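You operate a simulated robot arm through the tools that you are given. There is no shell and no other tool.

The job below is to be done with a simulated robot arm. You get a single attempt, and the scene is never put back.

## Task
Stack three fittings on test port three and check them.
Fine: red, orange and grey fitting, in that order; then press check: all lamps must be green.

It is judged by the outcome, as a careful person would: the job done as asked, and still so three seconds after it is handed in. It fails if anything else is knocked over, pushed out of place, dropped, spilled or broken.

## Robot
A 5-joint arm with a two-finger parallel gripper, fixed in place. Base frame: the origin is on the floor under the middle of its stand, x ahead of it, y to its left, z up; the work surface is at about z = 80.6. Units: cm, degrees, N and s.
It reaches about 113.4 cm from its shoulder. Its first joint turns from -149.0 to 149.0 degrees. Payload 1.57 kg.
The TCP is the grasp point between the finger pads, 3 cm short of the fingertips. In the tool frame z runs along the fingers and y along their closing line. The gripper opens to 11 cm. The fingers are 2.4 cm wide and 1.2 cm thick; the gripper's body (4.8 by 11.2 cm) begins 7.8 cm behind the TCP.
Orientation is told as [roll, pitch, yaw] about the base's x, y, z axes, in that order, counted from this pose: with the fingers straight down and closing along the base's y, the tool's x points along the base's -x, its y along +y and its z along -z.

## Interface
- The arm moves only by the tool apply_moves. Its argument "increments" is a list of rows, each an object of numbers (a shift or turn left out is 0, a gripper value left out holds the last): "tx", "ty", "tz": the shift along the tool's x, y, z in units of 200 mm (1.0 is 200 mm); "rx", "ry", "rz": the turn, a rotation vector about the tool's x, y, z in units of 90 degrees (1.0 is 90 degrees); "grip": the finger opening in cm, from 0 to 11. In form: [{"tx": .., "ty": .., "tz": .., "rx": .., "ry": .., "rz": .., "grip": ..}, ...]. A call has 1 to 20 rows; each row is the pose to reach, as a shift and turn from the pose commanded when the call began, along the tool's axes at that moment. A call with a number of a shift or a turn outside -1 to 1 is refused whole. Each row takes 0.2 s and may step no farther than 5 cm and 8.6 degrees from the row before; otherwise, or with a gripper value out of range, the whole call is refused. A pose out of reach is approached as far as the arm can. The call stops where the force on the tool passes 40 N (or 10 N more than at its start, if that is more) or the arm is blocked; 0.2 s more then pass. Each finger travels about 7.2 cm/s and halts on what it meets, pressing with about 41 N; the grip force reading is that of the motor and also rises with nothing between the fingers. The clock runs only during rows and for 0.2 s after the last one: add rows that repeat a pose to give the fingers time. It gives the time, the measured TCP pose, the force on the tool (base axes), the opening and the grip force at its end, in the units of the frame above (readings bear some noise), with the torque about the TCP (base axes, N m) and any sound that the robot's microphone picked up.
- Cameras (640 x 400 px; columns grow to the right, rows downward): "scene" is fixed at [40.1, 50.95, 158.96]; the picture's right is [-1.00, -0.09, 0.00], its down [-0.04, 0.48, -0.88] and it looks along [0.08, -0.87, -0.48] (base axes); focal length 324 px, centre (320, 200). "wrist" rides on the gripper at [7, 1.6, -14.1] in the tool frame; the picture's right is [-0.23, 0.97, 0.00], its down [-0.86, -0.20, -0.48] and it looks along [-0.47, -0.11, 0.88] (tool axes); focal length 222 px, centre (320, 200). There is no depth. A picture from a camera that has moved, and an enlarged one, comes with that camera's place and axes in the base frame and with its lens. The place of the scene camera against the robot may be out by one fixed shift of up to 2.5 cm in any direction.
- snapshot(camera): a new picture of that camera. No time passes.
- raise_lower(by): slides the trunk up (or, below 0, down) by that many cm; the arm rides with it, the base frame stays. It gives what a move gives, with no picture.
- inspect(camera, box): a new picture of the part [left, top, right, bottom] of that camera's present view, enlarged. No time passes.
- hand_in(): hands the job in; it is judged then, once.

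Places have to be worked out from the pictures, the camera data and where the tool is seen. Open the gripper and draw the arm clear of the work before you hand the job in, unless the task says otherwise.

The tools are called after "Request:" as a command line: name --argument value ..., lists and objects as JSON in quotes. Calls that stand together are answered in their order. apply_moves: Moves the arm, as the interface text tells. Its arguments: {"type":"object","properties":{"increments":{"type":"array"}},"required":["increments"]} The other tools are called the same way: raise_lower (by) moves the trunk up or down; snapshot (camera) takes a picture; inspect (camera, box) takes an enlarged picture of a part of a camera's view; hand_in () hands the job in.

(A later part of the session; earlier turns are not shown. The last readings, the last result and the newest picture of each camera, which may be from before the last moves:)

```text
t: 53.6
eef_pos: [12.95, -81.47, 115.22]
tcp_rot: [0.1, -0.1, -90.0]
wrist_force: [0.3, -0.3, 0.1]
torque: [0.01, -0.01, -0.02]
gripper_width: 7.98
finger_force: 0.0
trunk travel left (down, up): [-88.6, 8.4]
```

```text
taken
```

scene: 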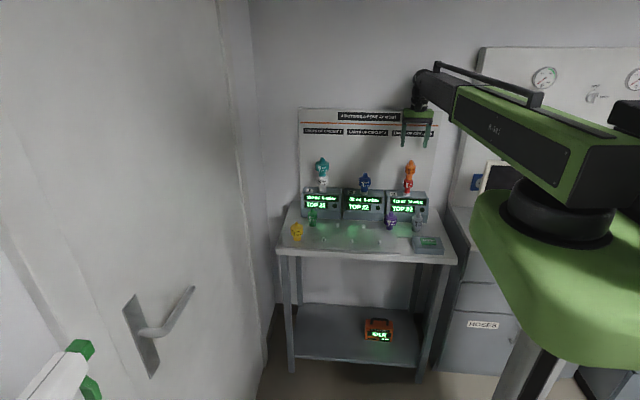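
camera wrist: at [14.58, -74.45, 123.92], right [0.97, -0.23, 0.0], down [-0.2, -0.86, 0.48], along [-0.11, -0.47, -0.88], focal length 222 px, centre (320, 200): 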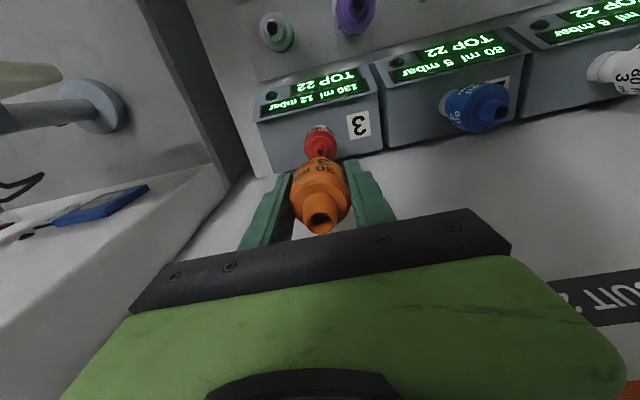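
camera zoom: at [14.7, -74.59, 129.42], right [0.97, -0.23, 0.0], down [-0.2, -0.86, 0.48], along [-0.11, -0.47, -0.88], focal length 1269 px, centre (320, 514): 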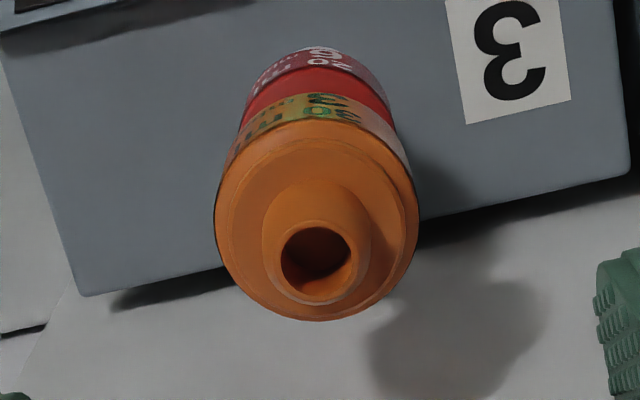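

Orange's spigot tip triangulates to (12.99, -81.61, 106.2), directly over red, so the stack is upright. I move to above grey at (9.8, -67.7).

Request:
apply_moves --increments '[{"tx": 0.116, "ty": -0.0274}, {"tx": 0.232, "ty": -0.0548}, {"tx": 0.347, "ty": -0.0823}, {"tx": 0.463, "ty": -0.11}, {"tx": 0.579, "ty": -0.137}, {"tx": 0.6945, "ty": -0.1645}, {"tx": 0.6945, "ty": -0.1645}, {"tx": 0.6945, "ty": -0.1645}, {"tx": 0.6945, "ty": -0.1645}]'

Request:
inspect --camera "wrist" --box '[270, 90, 370, 170]'

Request:
snapshot --camera "wrist"

```text
t: 55.6
eef_pos: [9.76, -67.41, 115.27]
tcp_rot: [0.1, 0.0, -90.0]
wrist_force: [0.1, -0.8, 0.4]
torque: [0.01, 0.01, -0.01]
gripper_width: 8.02
finger_force: 0.2
trunk travel left (down, up): [-88.6, 8.4]
```

```text
5.00 times, centred on (320, 130) of wrist
camera zoom: at [11.35, -60.63, 129.42], right [0.97, -0.23, 0.0], down [-0.2, -0.86, 0.48], along [-0.11, -0.47, -0.88], focal length 1111 px, centre (320, 550)
```

zoom: 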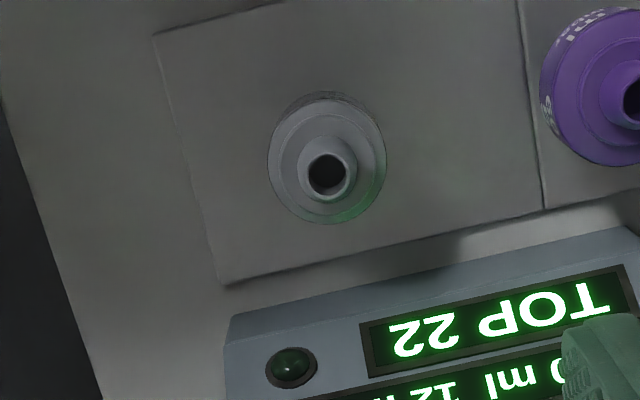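

```text
taken
camera wrist: at [11.35, -60.63, 129.42], right [0.97, -0.23, 0.0], down [-0.2, -0.86, 0.48], along [-0.11, -0.47, -0.88], focal length 222 px, centre (320, 200)
```

wrist: 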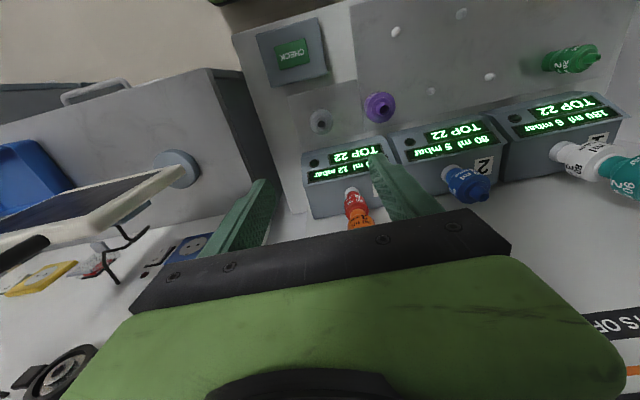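

Grey's spigot reads at about (9.95, -67.6). I shift 0.2 cm in +x and lower 20 cm, then check.

Request:
apply_moves --increments '[{"ty": 0.01}, {"ty": 0.01}, {"ty": 0.01}]'

Request:
raise_lower --by -20

Request:
inspect --camera "wrist" --box '[280, 130, 360, 200]'

Request:
snapshot --camera "wrist"

Request:
inspect --camera "scene" --box '[340, 120, 480, 260]'

```text
t: 56.4
eef_pos: [9.91, -67.39, 115.42]
tcp_rot: [0.0, 0.0, -90.1]
wrist_force: [-0.5, -0.4, -1.2]
torque: [-0.01, -0.03, 0.03]
gripper_width: 7.99
finger_force: 0.1
trunk travel left (down, up): [-88.6, 8.4]
```

```text
t: 58.5
eef_pos: [9.89, -67.51, 95.48]
tcp_rot: [-0.1, 0.1, -89.9]
wrist_force: [0.9, 0.1, 0.2]
torque: [-0.02, -0.01, 0.0]
gripper_width: 8.0
finger_force: 0.1
trunk travel left (down, up): [-68.6, 28.4]
```

```text
5.71 times, centred on (320, 165) of wrist
camera zoom: at [11.57, -60.64, 109.43], right [0.97, -0.23, 0.0], down [-0.2, -0.86, 0.48], along [-0.11, -0.47, -0.88], focal length 1269 px, centre (320, 400)
```

zoom: 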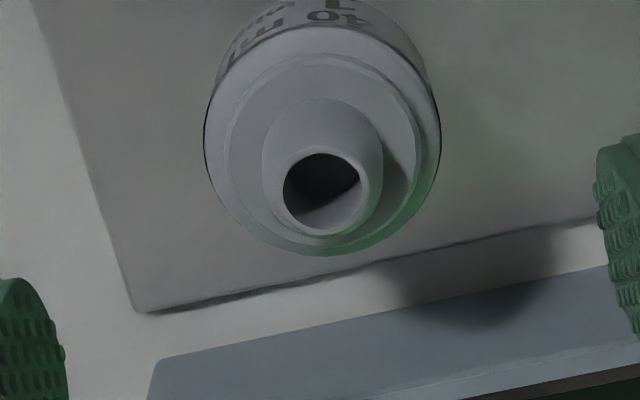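

```text
taken
camera wrist: at [11.57, -60.64, 109.43], right [0.97, -0.23, 0.0], down [-0.2, -0.86, 0.48], along [-0.11, -0.47, -0.88], focal length 222 px, centre (320, 200)
```

wrist: 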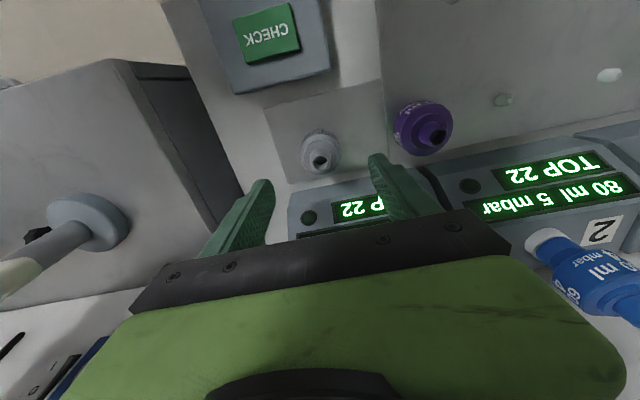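

```text
2.86 times, centred on (410, 190) of scene
camera zoom: at [40.1, 50.95, 158.96], right [-1.0, -0.09, 0.0], down [-0.04, 0.48, -0.88], along [0.08, -0.87, -0.48], focal length 924 px, centre (63, 229)
```

zoom: 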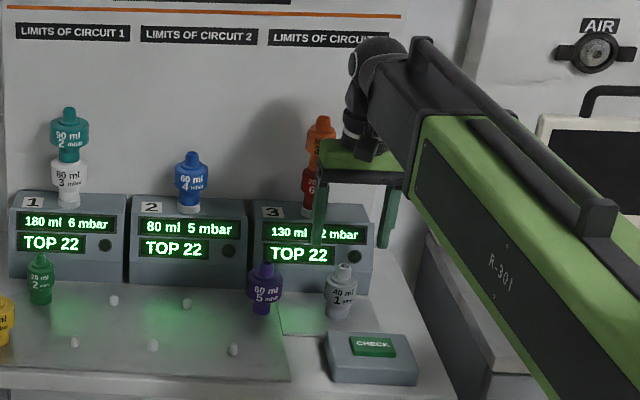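

Grey lies right on the tool axis. I lower 10 cm to grasp height and verify.

Request:
raise_lower --by -10

Request:
inspect --camera "wrist" --box '[270, 140, 370, 240]'

Request:
inspect --camera "scene" --box '[380, 170, 460, 260]'

```text
t: 59.9
eef_pos: [10.05, -67.41, 85.38]
tcp_rot: [0.0, 0.0, -89.9]
wrist_force: [-0.5, 0.4, -0.1]
torque: [-0.01, 0.0, 0.03]
gripper_width: 8.02
finger_force: 0.2
trunk travel left (down, up): [-58.6, 38.4]
```

```text
4.00 times, centred on (320, 190) of wrist
camera zoom: at [11.57, -60.64, 99.43], right [0.97, -0.23, 0.0], down [-0.2, -0.86, 0.48], along [-0.11, -0.47, -0.88], focal length 888 px, centre (320, 240)
```

zoom: 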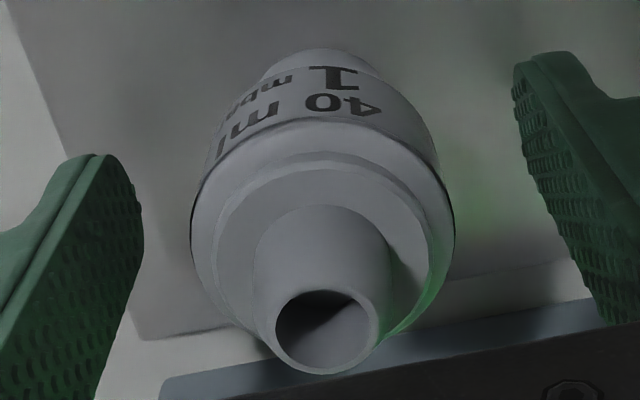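

```text
4.44 times, centred on (420, 215) of scene
camera zoom: at [40.1, 50.95, 158.96], right [-1.0, -0.09, 0.0], down [-0.04, 0.48, -0.88], along [0.08, -0.87, -0.48], focal length 1438 px, centre (-124, 133)
```

zoom: 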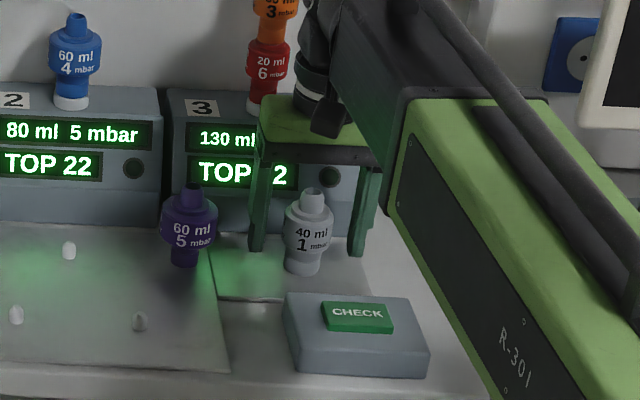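

Grey is within 1 mm of the grip axis. I trim that and close the fingers.

Request:
apply_moves --increments '[{"tx": 0.003, "ty": 0.003, "grip": 7}, {"tx": 0.003, "ty": 0.003, "grip": 6}, {"tx": 0.003, "ty": 0.003, "grip": 5}, {"tx": 0.003, "ty": 0.003, "grip": 4.4}, {"tx": 0.003, "ty": 0.003, "grip": 3}, {"tx": 0.003, "ty": 0.003, "grip": 3}, {"tx": 0.003, "ty": 0.003, "grip": 3}, {"tx": 0.003, "ty": 0.003, "grip": 3}]'

Request:
inspect --camera "wrist" --box '[270, 140, 370, 240]'

```text
t: 61.7
eef_pos: [10.03, -67.37, 85.37]
tcp_rot: [0.0, 0.1, -90.0]
wrist_force: [0.0, -0.1, 0.2]
torque: [0.0, 0.01, -0.01]
gripper_width: 4.27
finger_force: 41.3
trunk travel left (down, up): [-58.6, 38.4]
```

```text
4.00 times, centred on (320, 190) of wrist
camera zoom: at [11.63, -60.58, 99.42], right [0.97, -0.23, 0.0], down [-0.2, -0.86, 0.48], along [-0.11, -0.47, -0.88], focal length 888 px, centre (320, 240)
```

zoom: 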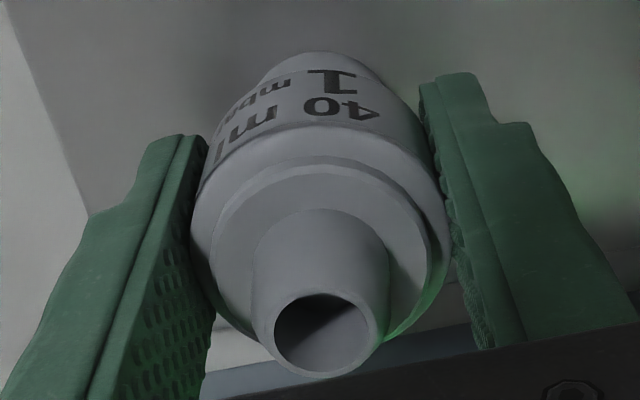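

Grey is gripped (4.27 cm, 41 N). I lift it well above the stack's top at z ≈ 106.

Request:
raise_lower --by 3

Request:
raise_lower --by 28

Request:
inspect --camera "wrist" --box '[270, 140, 370, 240]'

Request:
inspect --camera "scene" --box '[320, 90, 480, 260]'

```text
t: 62.4
eef_pos: [9.93, -67.57, 88.51]
tcp_rot: [0.0, 0.0, -90.0]
wrist_force: [0.7, -2.2, 10.9]
torque: [-0.05, 0.02, 0.03]
gripper_width: 4.28
finger_force: 18.5
trunk travel left (down, up): [-61.6, 35.4]
```

```text
t: 65.2
eef_pos: [10.07, -67.36, 116.31]
tcp_rot: [0.1, 0.0, -90.0]
wrist_force: [-0.1, 0.0, -0.7]
torque: [0.0, -0.01, 0.01]
gripper_width: 4.23
finger_force: 40.6
trunk travel left (down, up): [-89.6, 7.4]
```

```text
4.00 times, centred on (320, 190) of wrist
camera zoom: at [11.62, -60.59, 130.42], right [0.97, -0.23, 0.0], down [-0.2, -0.86, 0.48], along [-0.11, -0.47, -0.88], focal length 888 px, centre (320, 240)
```

zoom: 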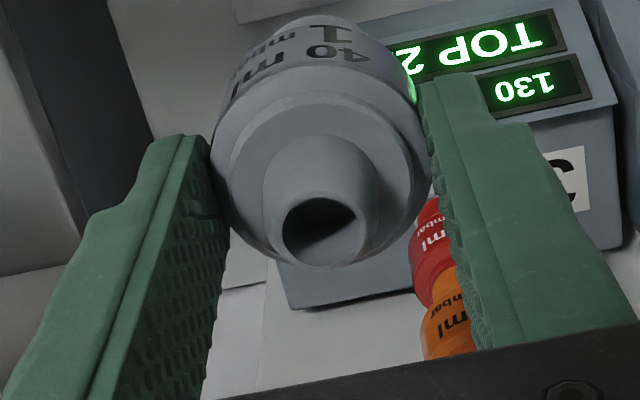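

```text
2.35 times, centred on (400, 175) of scene
camera zoom: at [40.1, 50.95, 158.96], right [-1.0, -0.09, 0.0], down [-0.04, 0.48, -0.88], along [0.08, -0.87, -0.48], focal length 761 px, centre (132, 259)
```

zoom: 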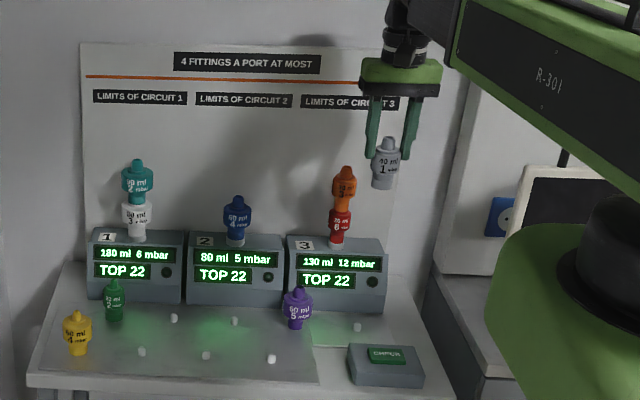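

Grey slipped: in the first lift the grip force fell to 18.5 N, and its tip is now only about 0.5 cm above the TCP instead of 3.6 cm, so it is held by its upper rim only. I look closer before deciding.

Request:
inspect --camera "scene" --box '[400, 120, 450, 180]'

Request:
snapshot --camera "wrist"

Request:
inspect --camera "scene" --box '[395, 200, 435, 250]'

```text
6.67 times, centred on (425, 150) of scene
camera zoom: at [40.1, 50.95, 158.96], right [-1.0, -0.09, 0.0], down [-0.04, 0.48, -0.88], along [0.08, -0.87, -0.48], focal length 2157 px, centre (-380, 533)
```

zoom: 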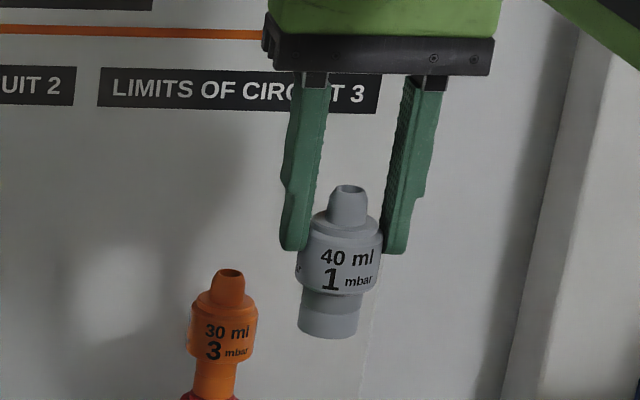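

```text
taken
camera wrist: at [11.62, -60.59, 130.42], right [0.97, -0.23, 0.0], down [-0.2, -0.86, 0.48], along [-0.11, -0.47, -0.88], focal length 222 px, centre (320, 200)
```

wrist: 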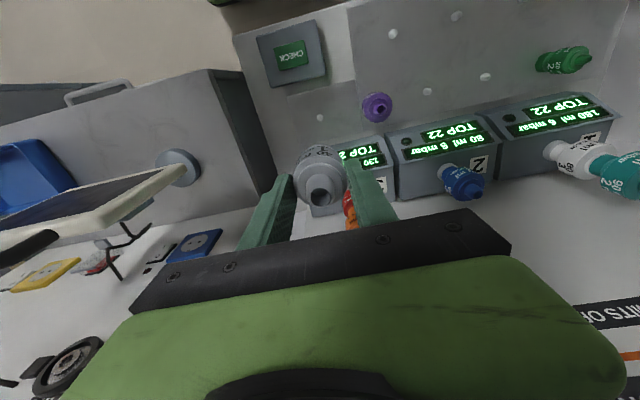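

```text
8.00 times, centred on (415, 225) of scene
camera zoom: at [40.1, 50.95, 158.96], right [-1.0, -0.09, 0.0], down [-0.04, 0.48, -0.88], along [0.08, -0.87, -0.48], focal length 2589 px, centre (-440, 0)
```

zoom: 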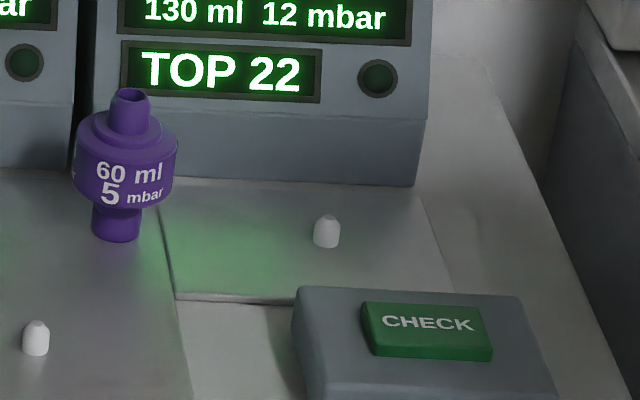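

Grey hangs only by the fingertips, too risky to carry. Its peg is empty right below, so I will set it back down on it and regrip; I lower 24 cm first and check alignment.

Request:
raise_lower --by -23.5

Request:
inspect --camera "scene" --box '[400, 200, 435, 240]'

Request:
inspect --camera "wrist" --box '[270, 130, 370, 230]'

```text
t: 67.7
eef_pos: [10.03, -67.57, 92.75]
tcp_rot: [0.1, -0.1, -90.0]
wrist_force: [1.3, -0.1, -0.2]
torque: [-0.01, -0.01, 0.02]
gripper_width: 4.23
finger_force: 41.2
trunk travel left (down, up): [-66.1, 30.9]
```

```text
10.00 times, centred on (418, 220) of scene
camera zoom: at [40.1, 50.95, 158.96], right [-1.0, -0.09, 0.0], down [-0.04, 0.48, -0.88], along [0.08, -0.87, -0.48], focal length 3236 px, centre (-655, 0)
```

zoom: 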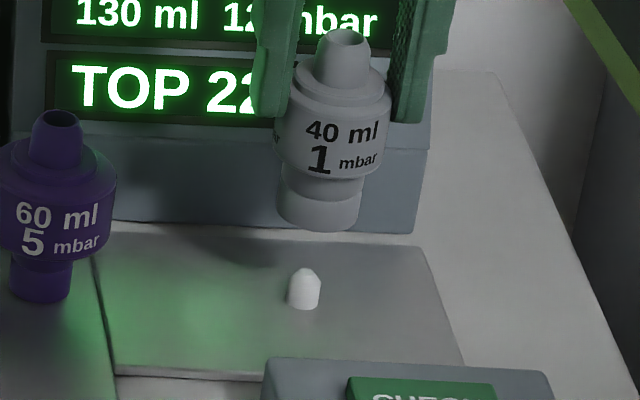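

```text
4.00 times, centred on (320, 180) of wrist
camera zoom: at [11.63, -60.58, 106.93], right [0.97, -0.23, 0.0], down [-0.2, -0.86, 0.48], along [-0.11, -0.47, -0.88], focal length 888 px, centre (320, 280)
```

zoom: 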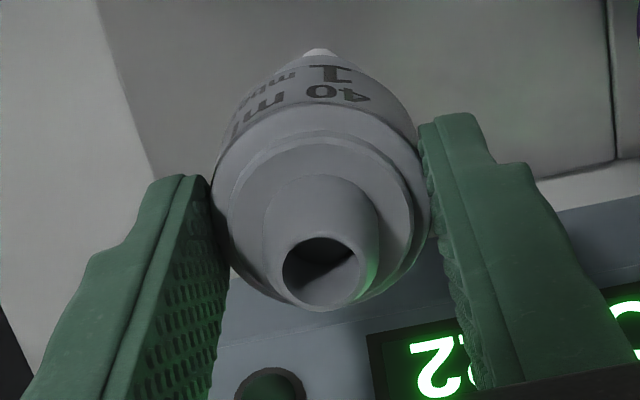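

Grey is lined up over its own peg. I lower it back in steps.

Request:
raise_lower --by -2

Request:
raise_lower --by -1.5

Request:
inspect --camera "scene" --box '[400, 200, 435, 240]'

```text
t: 68.4
eef_pos: [10.11, -67.42, 90.88]
tcp_rot: [0.0, 0.0, -90.0]
wrist_force: [-0.4, -0.3, -0.8]
torque: [-0.02, -0.02, 0.03]
gripper_width: 4.22
finger_force: 41.4
trunk travel left (down, up): [-64.1, 32.9]
```

```text
t: 69.0
eef_pos: [10.01, -67.43, 89.37]
tcp_rot: [0.0, -0.1, -90.0]
wrist_force: [0.1, -0.2, -0.4]
torque: [-0.01, 0.0, 0.01]
gripper_width: 4.22
finger_force: 40.6
trunk travel left (down, up): [-62.6, 34.4]
```

```text
10.00 times, centred on (418, 220) of scene
camera zoom: at [40.1, 50.95, 158.96], right [-1.0, -0.09, 0.0], down [-0.04, 0.48, -0.88], along [0.08, -0.87, -0.48], focal length 3236 px, centre (-655, 0)
```

zoom: 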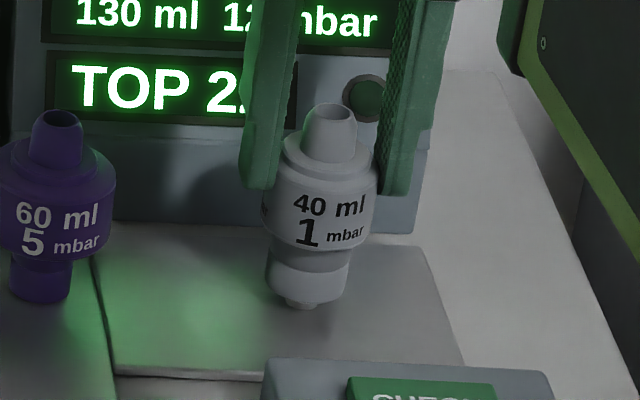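

It is sliding down over the peg without force. I continue in small steps to the seat.

Request:
raise_lower --by -0.6

Request:
raise_lower --by -0.2

Request:
inspect --camera "scene" --box '[400, 200, 435, 240]'

```text
t: 69.5
eef_pos: [9.96, -67.51, 88.77]
tcp_rot: [0.0, 0.0, -89.9]
wrist_force: [0.1, 0.1, 0.2]
torque: [-0.06, 0.0, 0.01]
gripper_width: 4.21
finger_force: 40.7
trunk travel left (down, up): [-62.0, 35.0]
```

```text
t: 70.1
eef_pos: [10.16, -67.43, 88.47]
tcp_rot: [0.0, -0.1, -90.0]
wrist_force: [-1.0, 0.6, -0.7]
torque: [0.03, -0.05, 0.03]
gripper_width: 4.21
finger_force: 40.8
trunk travel left (down, up): [-61.8, 35.2]
```

```text
10.00 times, centred on (418, 220) of scene
camera zoom: at [40.1, 50.95, 158.96], right [-1.0, -0.09, 0.0], down [-0.04, 0.48, -0.88], along [0.08, -0.87, -0.48], focal length 3236 px, centre (-655, 0)
```

zoom: 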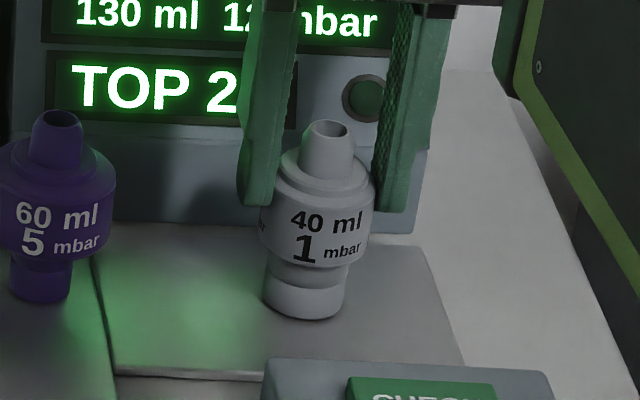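

No contact force yet; I take another 0.1-0.2 cm.

Request:
raise_lower --by -0.15

Request:
raise_lower --by -0.1

Request:
inspect --camera "scene" --box '[400, 200, 435, 240]'

```text
t: 70.6
eef_pos: [10.04, -67.46, 88.39]
tcp_rot: [0.0, -0.1, -90.0]
wrist_force: [0.9, -3.0, 8.4]
torque: [-0.09, -0.09, -0.03]
gripper_width: 4.2
finger_force: 41.2
trunk travel left (down, up): [-61.7, 35.3]
```

```text
t: 71.1
eef_pos: [10.03, -67.38, 88.37]
tcp_rot: [0.0, 0.0, -90.0]
wrist_force: [1.5, -6.1, 22.0]
torque: [-0.31, 0.04, 0.02]
gripper_width: 4.25
finger_force: 41.0
trunk travel left (down, up): [-61.6, 35.4]
```

```text
10.00 times, centred on (418, 220) of scene
camera zoom: at [40.1, 50.95, 158.96], right [-1.0, -0.09, 0.0], down [-0.04, 0.48, -0.88], along [0.08, -0.87, -0.48], focal length 3236 px, centre (-655, 0)
```

zoom: 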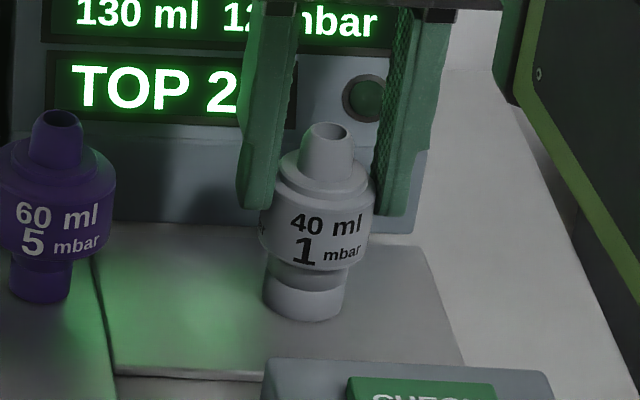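

Grey is back on its peg (22 N reaction). I open, go down 3.1 cm to the body's full height and regrip.

Request:
apply_moves --increments '[{"grip": 4.8}, {"grip": 5.5}, {"grip": 7}, {"grip": 8}, {"grip": 8}, {"grip": 8}]'

Request:
inspect --camera "scene" --box '[400, 200, 435, 240]'

Request:
inspect --camera "wrist" --box '[270, 130, 370, 230]'

```text
t: 72.5
eef_pos: [9.99, -67.46, 88.19]
tcp_rot: [0.0, 0.1, -90.0]
wrist_force: [0.1, 1.0, 1.2]
torque: [-0.02, -0.01, -0.01]
gripper_width: 8.01
finger_force: 0.0
trunk travel left (down, up): [-61.6, 35.4]
```

```text
10.00 times, centred on (418, 220) of scene
camera zoom: at [40.1, 50.95, 158.96], right [-1.0, -0.09, 0.0], down [-0.04, 0.48, -0.88], along [0.08, -0.87, -0.48], focal length 3236 px, centre (-655, 0)
```

zoom: 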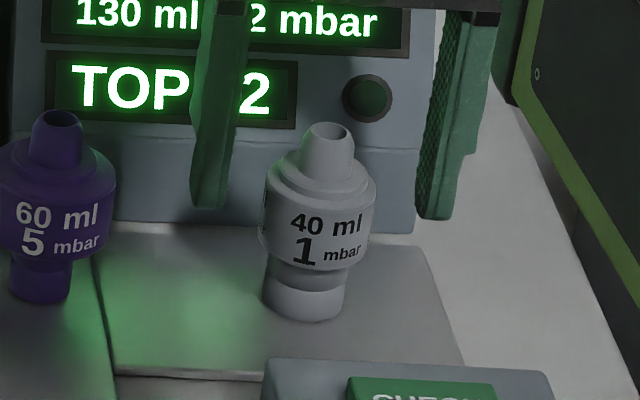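

```text
4.00 times, centred on (320, 180) of wrist
camera zoom: at [11.63, -60.58, 102.37], right [0.97, -0.23, 0.0], down [-0.2, -0.86, 0.48], along [-0.11, -0.47, -0.88], focal length 888 px, centre (320, 280)
```

zoom: 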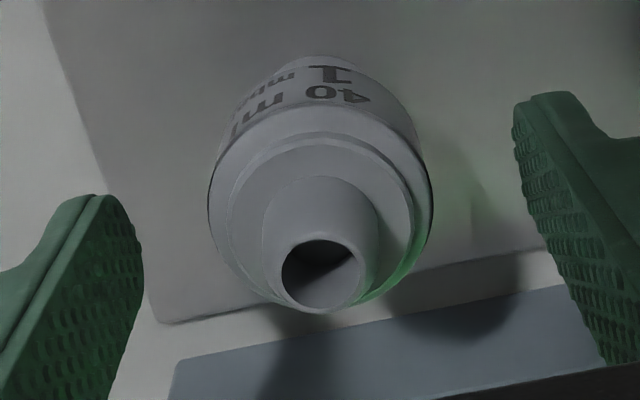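

Grey stands properly on its peg and the fingers are around it. I lower 3 cm and close again, giving the grip more time.

Request:
raise_lower --by -3

Request:
apply_moves --increments '[{"grip": 6}, {"grip": 5}, {"grip": 4.5}, {"grip": 2}, {"grip": 2}, {"grip": 2}, {"grip": 2}, {"grip": 2}, {"grip": 2}]'

Request:
raise_lower --by 0.5

Request:
inspect --camera "wrist" --box '[270, 140, 370, 240]'

```text
t: 73.2
eef_pos: [10.01, -67.37, 85.25]
tcp_rot: [-0.1, -0.1, -90.0]
wrist_force: [0.4, -0.1, -0.1]
torque: [0.04, -0.01, 0.02]
gripper_width: 8.01
finger_force: 0.1
trunk travel left (down, up): [-58.6, 38.4]
```

```text
t: 75.2
eef_pos: [10.04, -67.55, 85.3]
tcp_rot: [0.0, 0.0, -90.0]
wrist_force: [0.0, -0.9, 0.8]
torque: [-0.01, 0.04, -0.02]
gripper_width: 4.26
finger_force: 41.7
trunk travel left (down, up): [-58.6, 38.4]
```

```text
t: 75.8
eef_pos: [9.99, -67.43, 85.86]
tcp_rot: [0.0, 0.0, -90.0]
wrist_force: [0.1, -0.2, -0.8]
torque: [0.0, 0.0, -0.02]
gripper_width: 4.25
finger_force: 41.3
trunk travel left (down, up): [-59.1, 37.9]
```

```text
4.00 times, centred on (320, 190) of wrist
camera zoom: at [11.62, -60.59, 99.87], right [0.97, -0.23, 0.0], down [-0.2, -0.86, 0.48], along [-0.11, -0.47, -0.88], focal length 888 px, centre (320, 240)
```

zoom: 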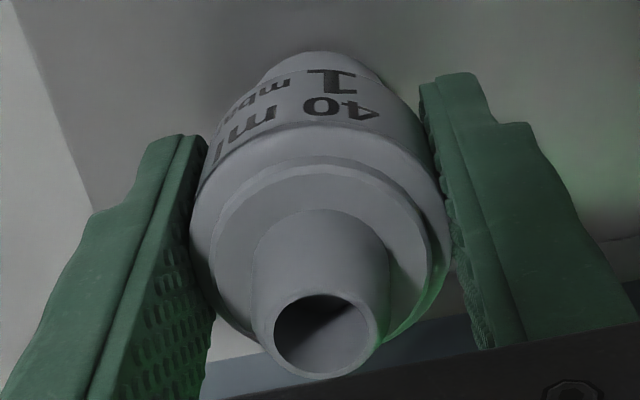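

Grey moved up with the fingers this time (its tip keeps its place in the grip, 41 N). I go on lifting in two stages.

Request:
raise_lower --by 3

Request:
inspect --camera "wrist" --box '[270, 140, 370, 240]'

```text
t: 76.5
eef_pos: [10.01, -67.5, 88.86]
tcp_rot: [-0.1, 0.0, -90.0]
wrist_force: [-0.4, -0.1, -1.1]
torque: [-0.01, -0.03, 0.0]
gripper_width: 4.26
finger_force: 40.8
trunk travel left (down, up): [-62.1, 34.9]
```

```text
4.00 times, centred on (320, 190) of wrist
camera zoom: at [11.62, -60.59, 102.87], right [0.97, -0.23, 0.0], down [-0.2, -0.86, 0.48], along [-0.11, -0.47, -0.88], focal length 888 px, centre (320, 240)
```

zoom: 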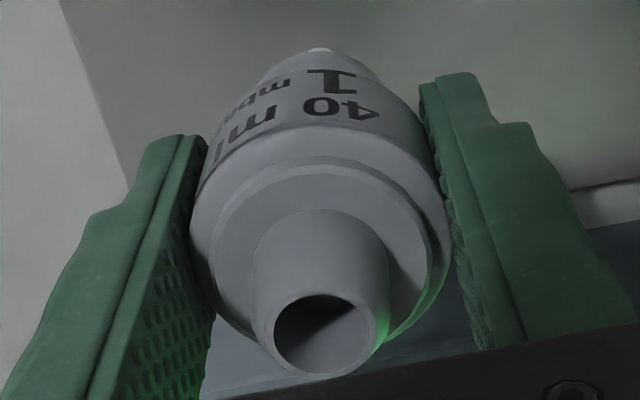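

Held firmly. I raise 27.5 cm to clear the stack's top.

Request:
raise_lower --by 27.5

Request:
inspect --camera "wrist" --box '[270, 140, 370, 240]'

Request:
inspect --camera "scene" --box '[320, 90, 480, 260]'

```text
t: 79.3
eef_pos: [10.08, -67.41, 116.25]
tcp_rot: [0.0, 0.0, -90.0]
wrist_force: [-0.1, 0.3, -0.9]
torque: [0.0, 0.04, 0.0]
gripper_width: 4.29
finger_force: 40.5
trunk travel left (down, up): [-89.6, 7.4]
```

```text
4.00 times, centred on (320, 190) of wrist
camera zoom: at [11.62, -60.59, 130.37], right [0.97, -0.23, 0.0], down [-0.2, -0.86, 0.48], along [-0.11, -0.47, -0.88], focal length 888 px, centre (320, 240)
```

zoom: 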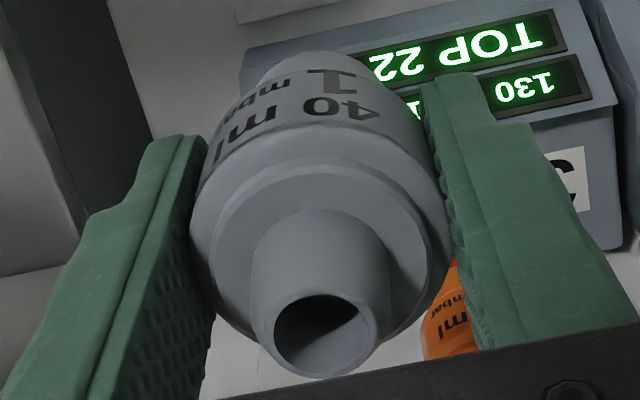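

```text
2.35 times, centred on (400, 175) of scene
camera zoom: at [40.1, 50.95, 158.96], right [-1.0, -0.09, 0.0], down [-0.04, 0.48, -0.88], along [0.08, -0.87, -0.48], focal length 761 px, centre (132, 259)
```

zoom: 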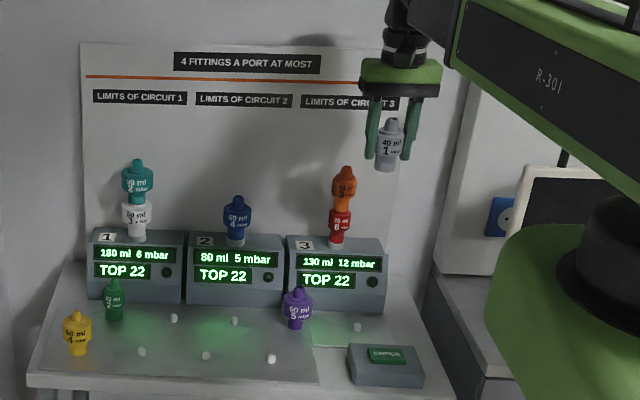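

Grey hangs straight and well gripped. I carry it over the stack (TCP target 12.93, -81.65), moving gently.

Request:
apply_moves --increments '[{"tx": -0.07, "ty": 0.0146}, {"tx": -0.141, "ty": 0.0291}, {"tx": -0.211, "ty": 0.0437}, {"tx": -0.281, "ty": 0.0582}, {"tx": -0.352, "ty": 0.0728}, {"tx": -0.422, "ty": 0.0873}, {"tx": -0.492, "ty": 0.102}, {"tx": -0.562, "ty": 0.1164}, {"tx": -0.633, "ty": 0.131}, {"tx": -0.703, "ty": 0.1455}, {"tx": -0.703, "ty": 0.1455}, {"tx": -0.703, "ty": 0.1455}, {"tx": -0.703, "ty": 0.1455}, {"tx": -0.703, "ty": 0.1455}]'

Request:
inspect --camera "wrist" --box '[270, 110, 370, 240]'

Request:
inspect --camera "scene" --box '[400, 135, 425, 165]'

Request:
snapshot --camera "scene"

```text
t: 82.3
eef_pos: [12.79, -81.47, 116.31]
tcp_rot: [0.0, 0.0, -90.0]
wrist_force: [-0.5, -0.9, -0.2]
torque: [0.02, 0.0, 0.01]
gripper_width: 4.25
finger_force: 40.7
trunk travel left (down, up): [-89.6, 7.4]
```

```text
3.08 times, centred on (320, 175) of wrist
camera zoom: at [14.49, -74.72, 130.37], right [0.97, -0.23, 0.0], down [-0.2, -0.86, 0.48], along [-0.11, -0.47, -0.88], focal length 684 px, centre (320, 277)
```

zoom: 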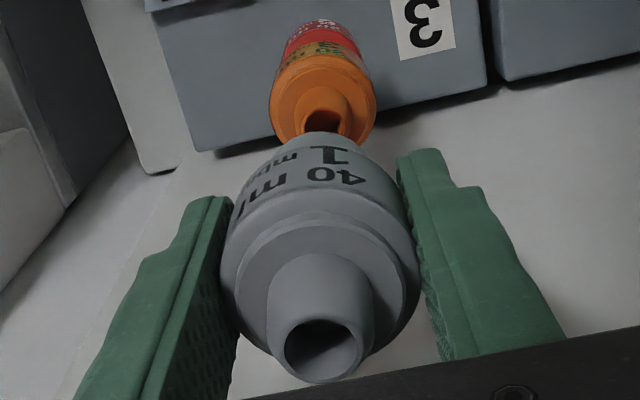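

```text
13.33 times, centred on (412, 150) of scene
camera zoom: at [40.1, 50.95, 158.96], right [-1.0, -0.09, 0.0], down [-0.04, 0.48, -0.88], along [0.08, -0.87, -0.48], focal length 4314 px, centre (-913, 867)
```

zoom: 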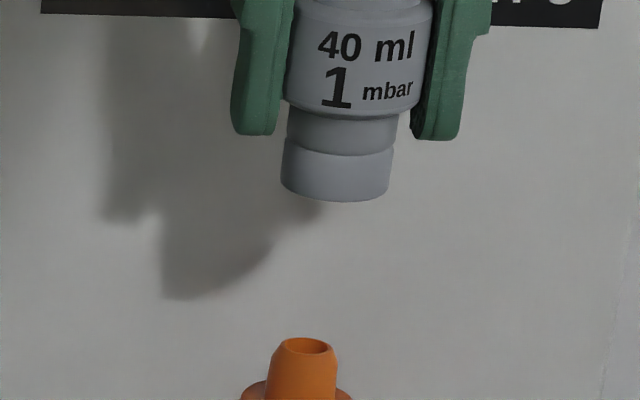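

```text
taken
```

scene: 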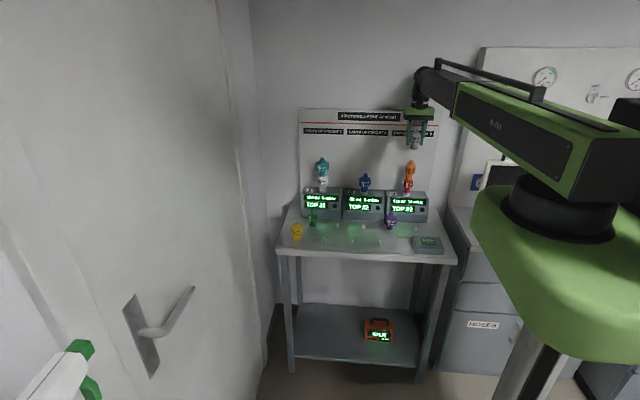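

Relative to orange's spigot the grey axis needs about +0.4 mm in x and +0.7 mm in y. I apply it and lower 4.8 cm to just above the tip.

Request:
apply_moves --increments '[{"tx": 0.0035, "ty": 0.003}, {"tx": 0.0035, "ty": 0.003}, {"tx": 0.0035, "ty": 0.003}]'

Request:
raise_lower --by -4.8

Request:
inspect --camera "scene" --box '[400, 145, 425, 175]'

Request:
inspect --camera "wrist" --box '[290, 120, 350, 170]'

```text
t: 83.1
eef_pos: [13.0, -81.55, 116.13]
tcp_rot: [0.0, 0.0, -90.0]
wrist_force: [-0.5, 0.5, -0.2]
torque: [-0.04, 0.02, -0.01]
gripper_width: 4.27
finger_force: 41.3
trunk travel left (down, up): [-89.6, 7.4]
```

```text
t: 84.0
eef_pos: [12.97, -81.53, 111.57]
tcp_rot: [0.0, 0.0, -90.0]
wrist_force: [0.3, 0.7, -0.4]
torque: [0.03, 0.01, 0.0]
gripper_width: 4.24
finger_force: 41.3
trunk travel left (down, up): [-84.8, 12.2]
```

```text
13.33 times, centred on (412, 160) of scene
camera zoom: at [40.1, 50.95, 158.96], right [-1.0, -0.09, 0.0], down [-0.04, 0.48, -0.88], along [0.08, -0.87, -0.48], focal length 4314 px, centre (-913, 733)
```

zoom: 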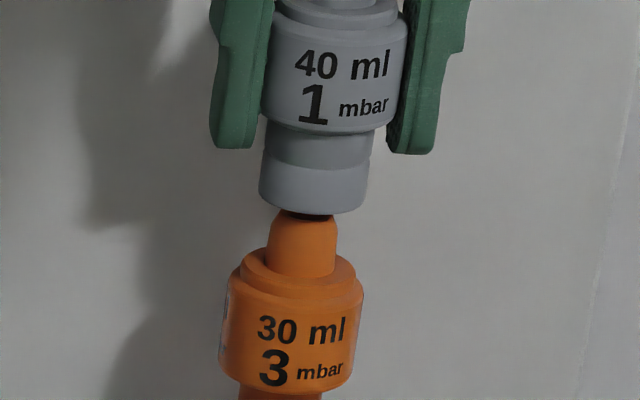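

```text
8.00 times, centred on (320, 145) of wrist
camera zoom: at [14.55, -74.63, 125.57], right [0.97, -0.23, 0.0], down [-0.2, -0.86, 0.48], along [-0.11, -0.47, -0.88], focal length 1777 px, centre (320, 640)
```

zoom: 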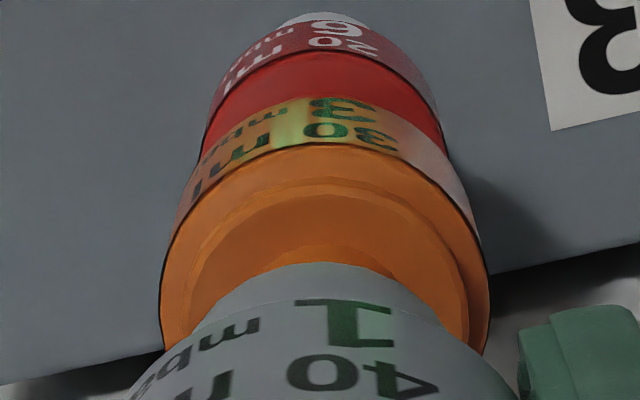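

Aligned to about a millimetre. I add 0.4 mm in x and lower 1.2 cm onto the tapered tip.

Request:
apply_moves --increments '[{"tx": 0, "ty": 0.002}, {"tx": 0, "ty": 0.002}]'

Request:
raise_lower --by -1.2

Request:
inspect --camera "scene" --box '[400, 145, 425, 175]'

```text
t: 84.6
eef_pos: [13.04, -81.42, 111.44]
tcp_rot: [-0.1, 0.0, -89.9]
wrist_force: [-0.3, 0.3, -1.1]
torque: [-0.01, -0.02, -0.02]
gripper_width: 4.26
finger_force: 41.2
trunk travel left (down, up): [-84.8, 12.2]
```

```text
t: 85.2
eef_pos: [13.01, -81.52, 110.2]
tcp_rot: [0.0, 0.0, -90.0]
wrist_force: [-0.3, -0.9, 0.0]
torque: [0.02, 0.01, 0.01]
gripper_width: 4.27
finger_force: 41.2
trunk travel left (down, up): [-83.6, 13.4]
```

```text
13.33 times, centred on (412, 160) of scene
camera zoom: at [40.1, 50.95, 158.96], right [-1.0, -0.09, 0.0], down [-0.04, 0.48, -0.88], along [0.08, -0.87, -0.48], focal length 4314 px, centre (-913, 733)
```

zoom: 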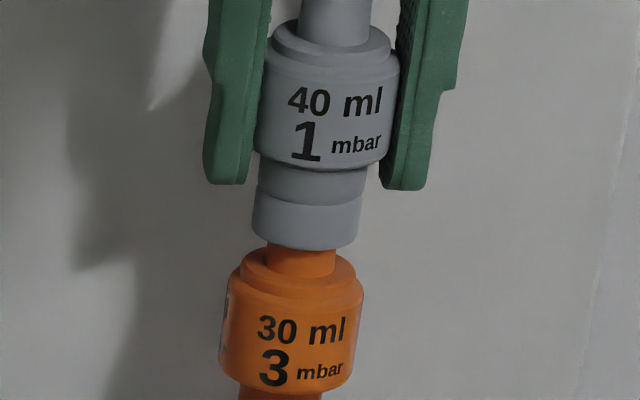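

The socket slid over the spigot freely. I lower 0.5 cm more.

Request:
raise_lower --by -0.5

Request:
inspect --camera "scene" --box '[400, 145, 425, 175]'

```text
t: 85.8
eef_pos: [12.98, -81.51, 109.75]
tcp_rot: [0.0, -0.1, -90.0]
wrist_force: [0.2, 0.3, -1.7]
torque: [-0.01, -0.01, 0.0]
gripper_width: 4.25
finger_force: 40.9
trunk travel left (down, up): [-83.1, 13.9]
```

```text
13.33 times, centred on (412, 160) of scene
camera zoom: at [40.1, 50.95, 158.96], right [-1.0, -0.09, 0.0], down [-0.04, 0.48, -0.88], along [0.08, -0.87, -0.48], focal length 4314 px, centre (-913, 733)
```

zoom: 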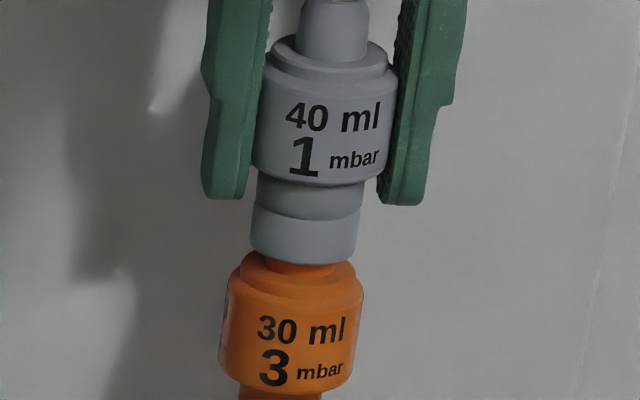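

About 0.5 cm to go; I lower 0.3 cm, then finer.

Request:
raise_lower --by -0.3

Request:
raise_lower --by -0.15

Request:
inspect --camera "scene" --box '[400, 145, 425, 175]'

```text
t: 86.3
eef_pos: [12.98, -81.57, 109.37]
tcp_rot: [0.0, 0.0, -90.0]
wrist_force: [-0.4, 0.3, -1.2]
torque: [-0.01, 0.02, -0.02]
gripper_width: 4.27
finger_force: 41.0
trunk travel left (down, up): [-82.8, 14.2]
```

```text
t: 86.8
eef_pos: [13.12, -81.42, 109.29]
tcp_rot: [0.0, 0.1, -90.0]
wrist_force: [-0.5, -0.4, -1.2]
torque: [-0.03, 0.01, -0.01]
gripper_width: 4.28
finger_force: 41.0
trunk travel left (down, up): [-82.6, 14.4]
```

```text
13.33 times, centred on (412, 160) of scene
camera zoom: at [40.1, 50.95, 158.96], right [-1.0, -0.09, 0.0], down [-0.04, 0.48, -0.88], along [0.08, -0.87, -0.48], focal length 4314 px, centre (-913, 733)
```

zoom: 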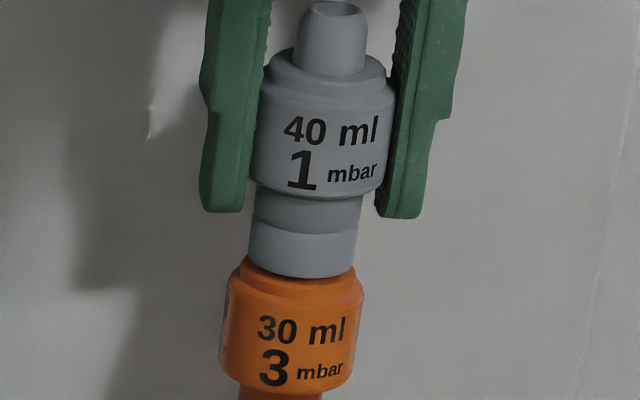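

No contact yet and nearly down; I go on in 0.1 cm steps.

Request:
raise_lower --by -0.1

Request:
raise_lower --by -0.1

Request:
inspect --camera "scene" --box '[400, 145, 425, 175]'

```text
t: 87.3
eef_pos: [13.0, -81.43, 109.27]
tcp_rot: [0.0, 0.0, -90.0]
wrist_force: [0.0, -0.3, -2.5]
torque: [0.03, 0.0, -0.01]
gripper_width: 4.26
finger_force: 41.1
trunk travel left (down, up): [-82.5, 14.5]
```

```text
t: 87.8
eef_pos: [13.07, -81.4, 109.05]
tcp_rot: [0.0, 0.0, -90.0]
wrist_force: [0.2, -0.4, 3.7]
torque: [0.01, 0.01, 0.0]
gripper_width: 4.27
finger_force: 40.8
trunk travel left (down, up): [-82.4, 14.6]
```

```text
13.33 times, centred on (412, 160) of scene
camera zoom: at [40.1, 50.95, 158.96], right [-1.0, -0.09, 0.0], down [-0.04, 0.48, -0.88], along [0.08, -0.87, -0.48], focal length 4314 px, centre (-913, 733)
```

zoom: 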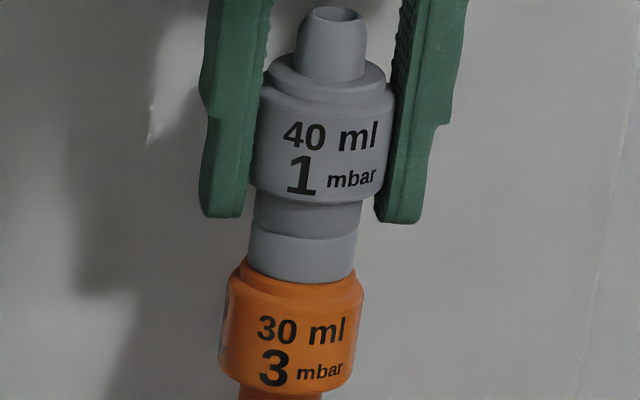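

Contact has begun (3.7 N, no side force). I press 0.1 cm more to make sure it is fully seated.

Request:
raise_lower --by -0.1

Request:
inspect --camera "scene" --box '[400, 145, 425, 175]'

```text
t: 88.3
eef_pos: [12.96, -81.35, 109.08]
tcp_rot: [0.0, -0.1, -90.0]
wrist_force: [0.9, -2.4, 13.6]
torque: [-0.26, 0.0, -0.02]
gripper_width: 4.27
finger_force: 41.2
trunk travel left (down, up): [-82.3, 14.7]
```

```text
13.33 times, centred on (412, 160) of scene
camera zoom: at [40.1, 50.95, 158.96], right [-1.0, -0.09, 0.0], down [-0.04, 0.48, -0.88], along [0.08, -0.87, -0.48], focal length 4314 px, centre (-913, 733)
```

zoom: 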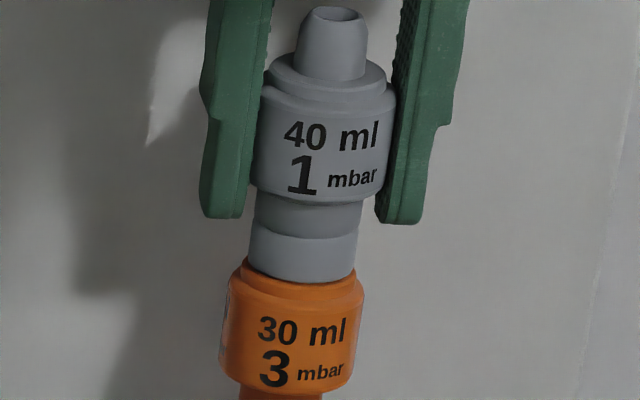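

The reaction rose to 13.6 N: grey is seated on orange. I open the fingers.

Request:
apply_moves --increments '[{"grip": 4.7}, {"grip": 5.5}, {"grip": 7}, {"grip": 8}, {"grip": 8}, {"grip": 8}, {"grip": 8}]'

Request:
inspect --camera "scene" --box '[390, 145, 435, 205]'

Request:
inspect --camera "wrist" --box '[270, 140, 370, 240]'

```text
t: 89.9
eef_pos: [12.95, -81.36, 108.97]
tcp_rot: [-0.1, -0.1, -90.0]
wrist_force: [1.0, 0.6, 0.5]
torque: [-0.03, 0.0, -0.01]
gripper_width: 8.01
finger_force: 0.1
trunk travel left (down, up): [-82.3, 14.7]
```

```text
6.67 times, centred on (412, 175) of scene
camera zoom: at [40.1, 50.95, 158.96], right [-1.0, -0.09, 0.0], down [-0.04, 0.48, -0.88], along [0.08, -0.87, -0.48], focal length 2157 px, centre (-297, 367)
```

zoom: 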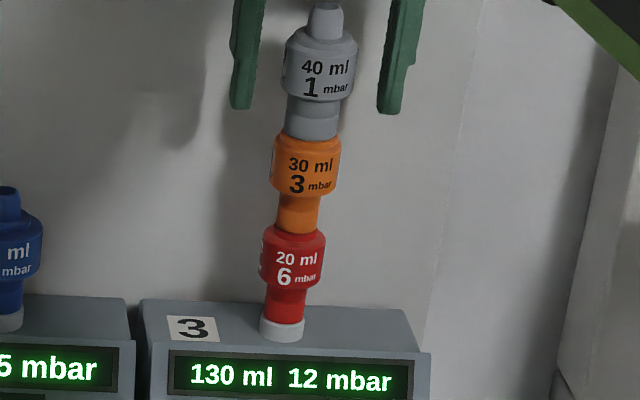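

```text
4.00 times, centred on (320, 190) of wrist
camera zoom: at [14.61, -74.62, 123.12], right [0.97, -0.23, 0.0], down [-0.2, -0.86, 0.48], along [-0.11, -0.47, -0.88], focal length 888 px, centre (320, 240)
```

zoom: 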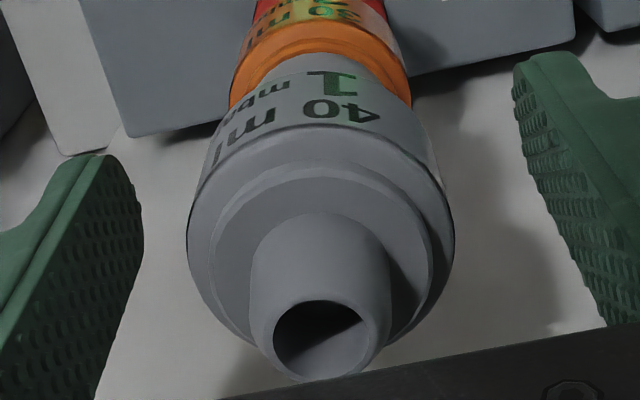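

All three are stacked: red, orange, grey on port 3. I raise until the fingertips clear grey's top, then look at the CHECK box.

Request:
raise_lower --by 10

Request:
snapshot --camera "scene"

Request:
inspect --camera "scene" --box '[300, 120, 460, 260]'

```text
t: 91.2
eef_pos: [12.99, -81.56, 118.91]
tcp_rot: [0.0, 0.0, -90.0]
wrist_force: [0.4, -0.1, -0.1]
torque: [-0.02, 0.01, -0.01]
gripper_width: 8.0
finger_force: 0.1
trunk travel left (down, up): [-92.3, 4.7]
```

```text
taken
```

scene: 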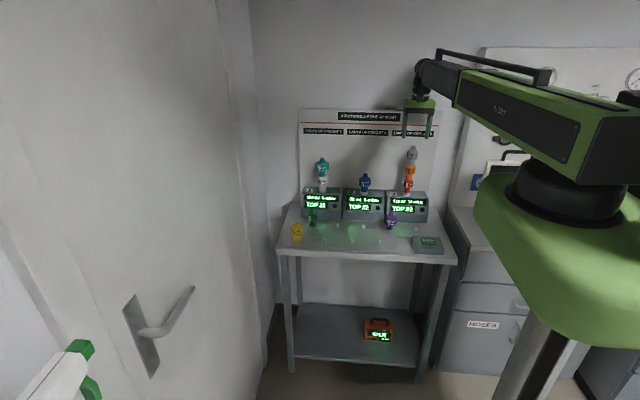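

```text
2.86 times, centred on (380, 190) of scene
camera zoom: at [40.1, 50.95, 158.96], right [-1.0, -0.09, 0.0], down [-0.04, 0.48, -0.88], along [0.08, -0.87, -0.48], focal length 924 px, centre (149, 229)
```

zoom: 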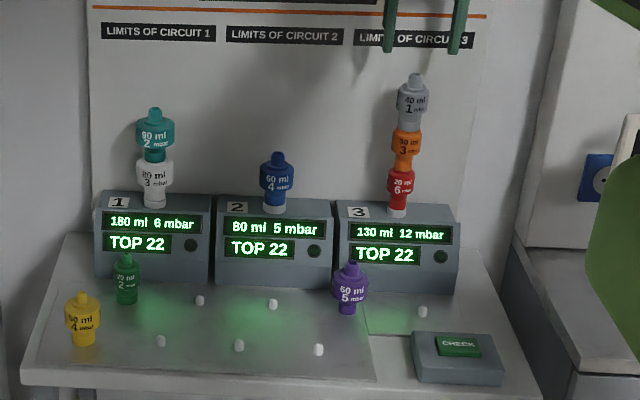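

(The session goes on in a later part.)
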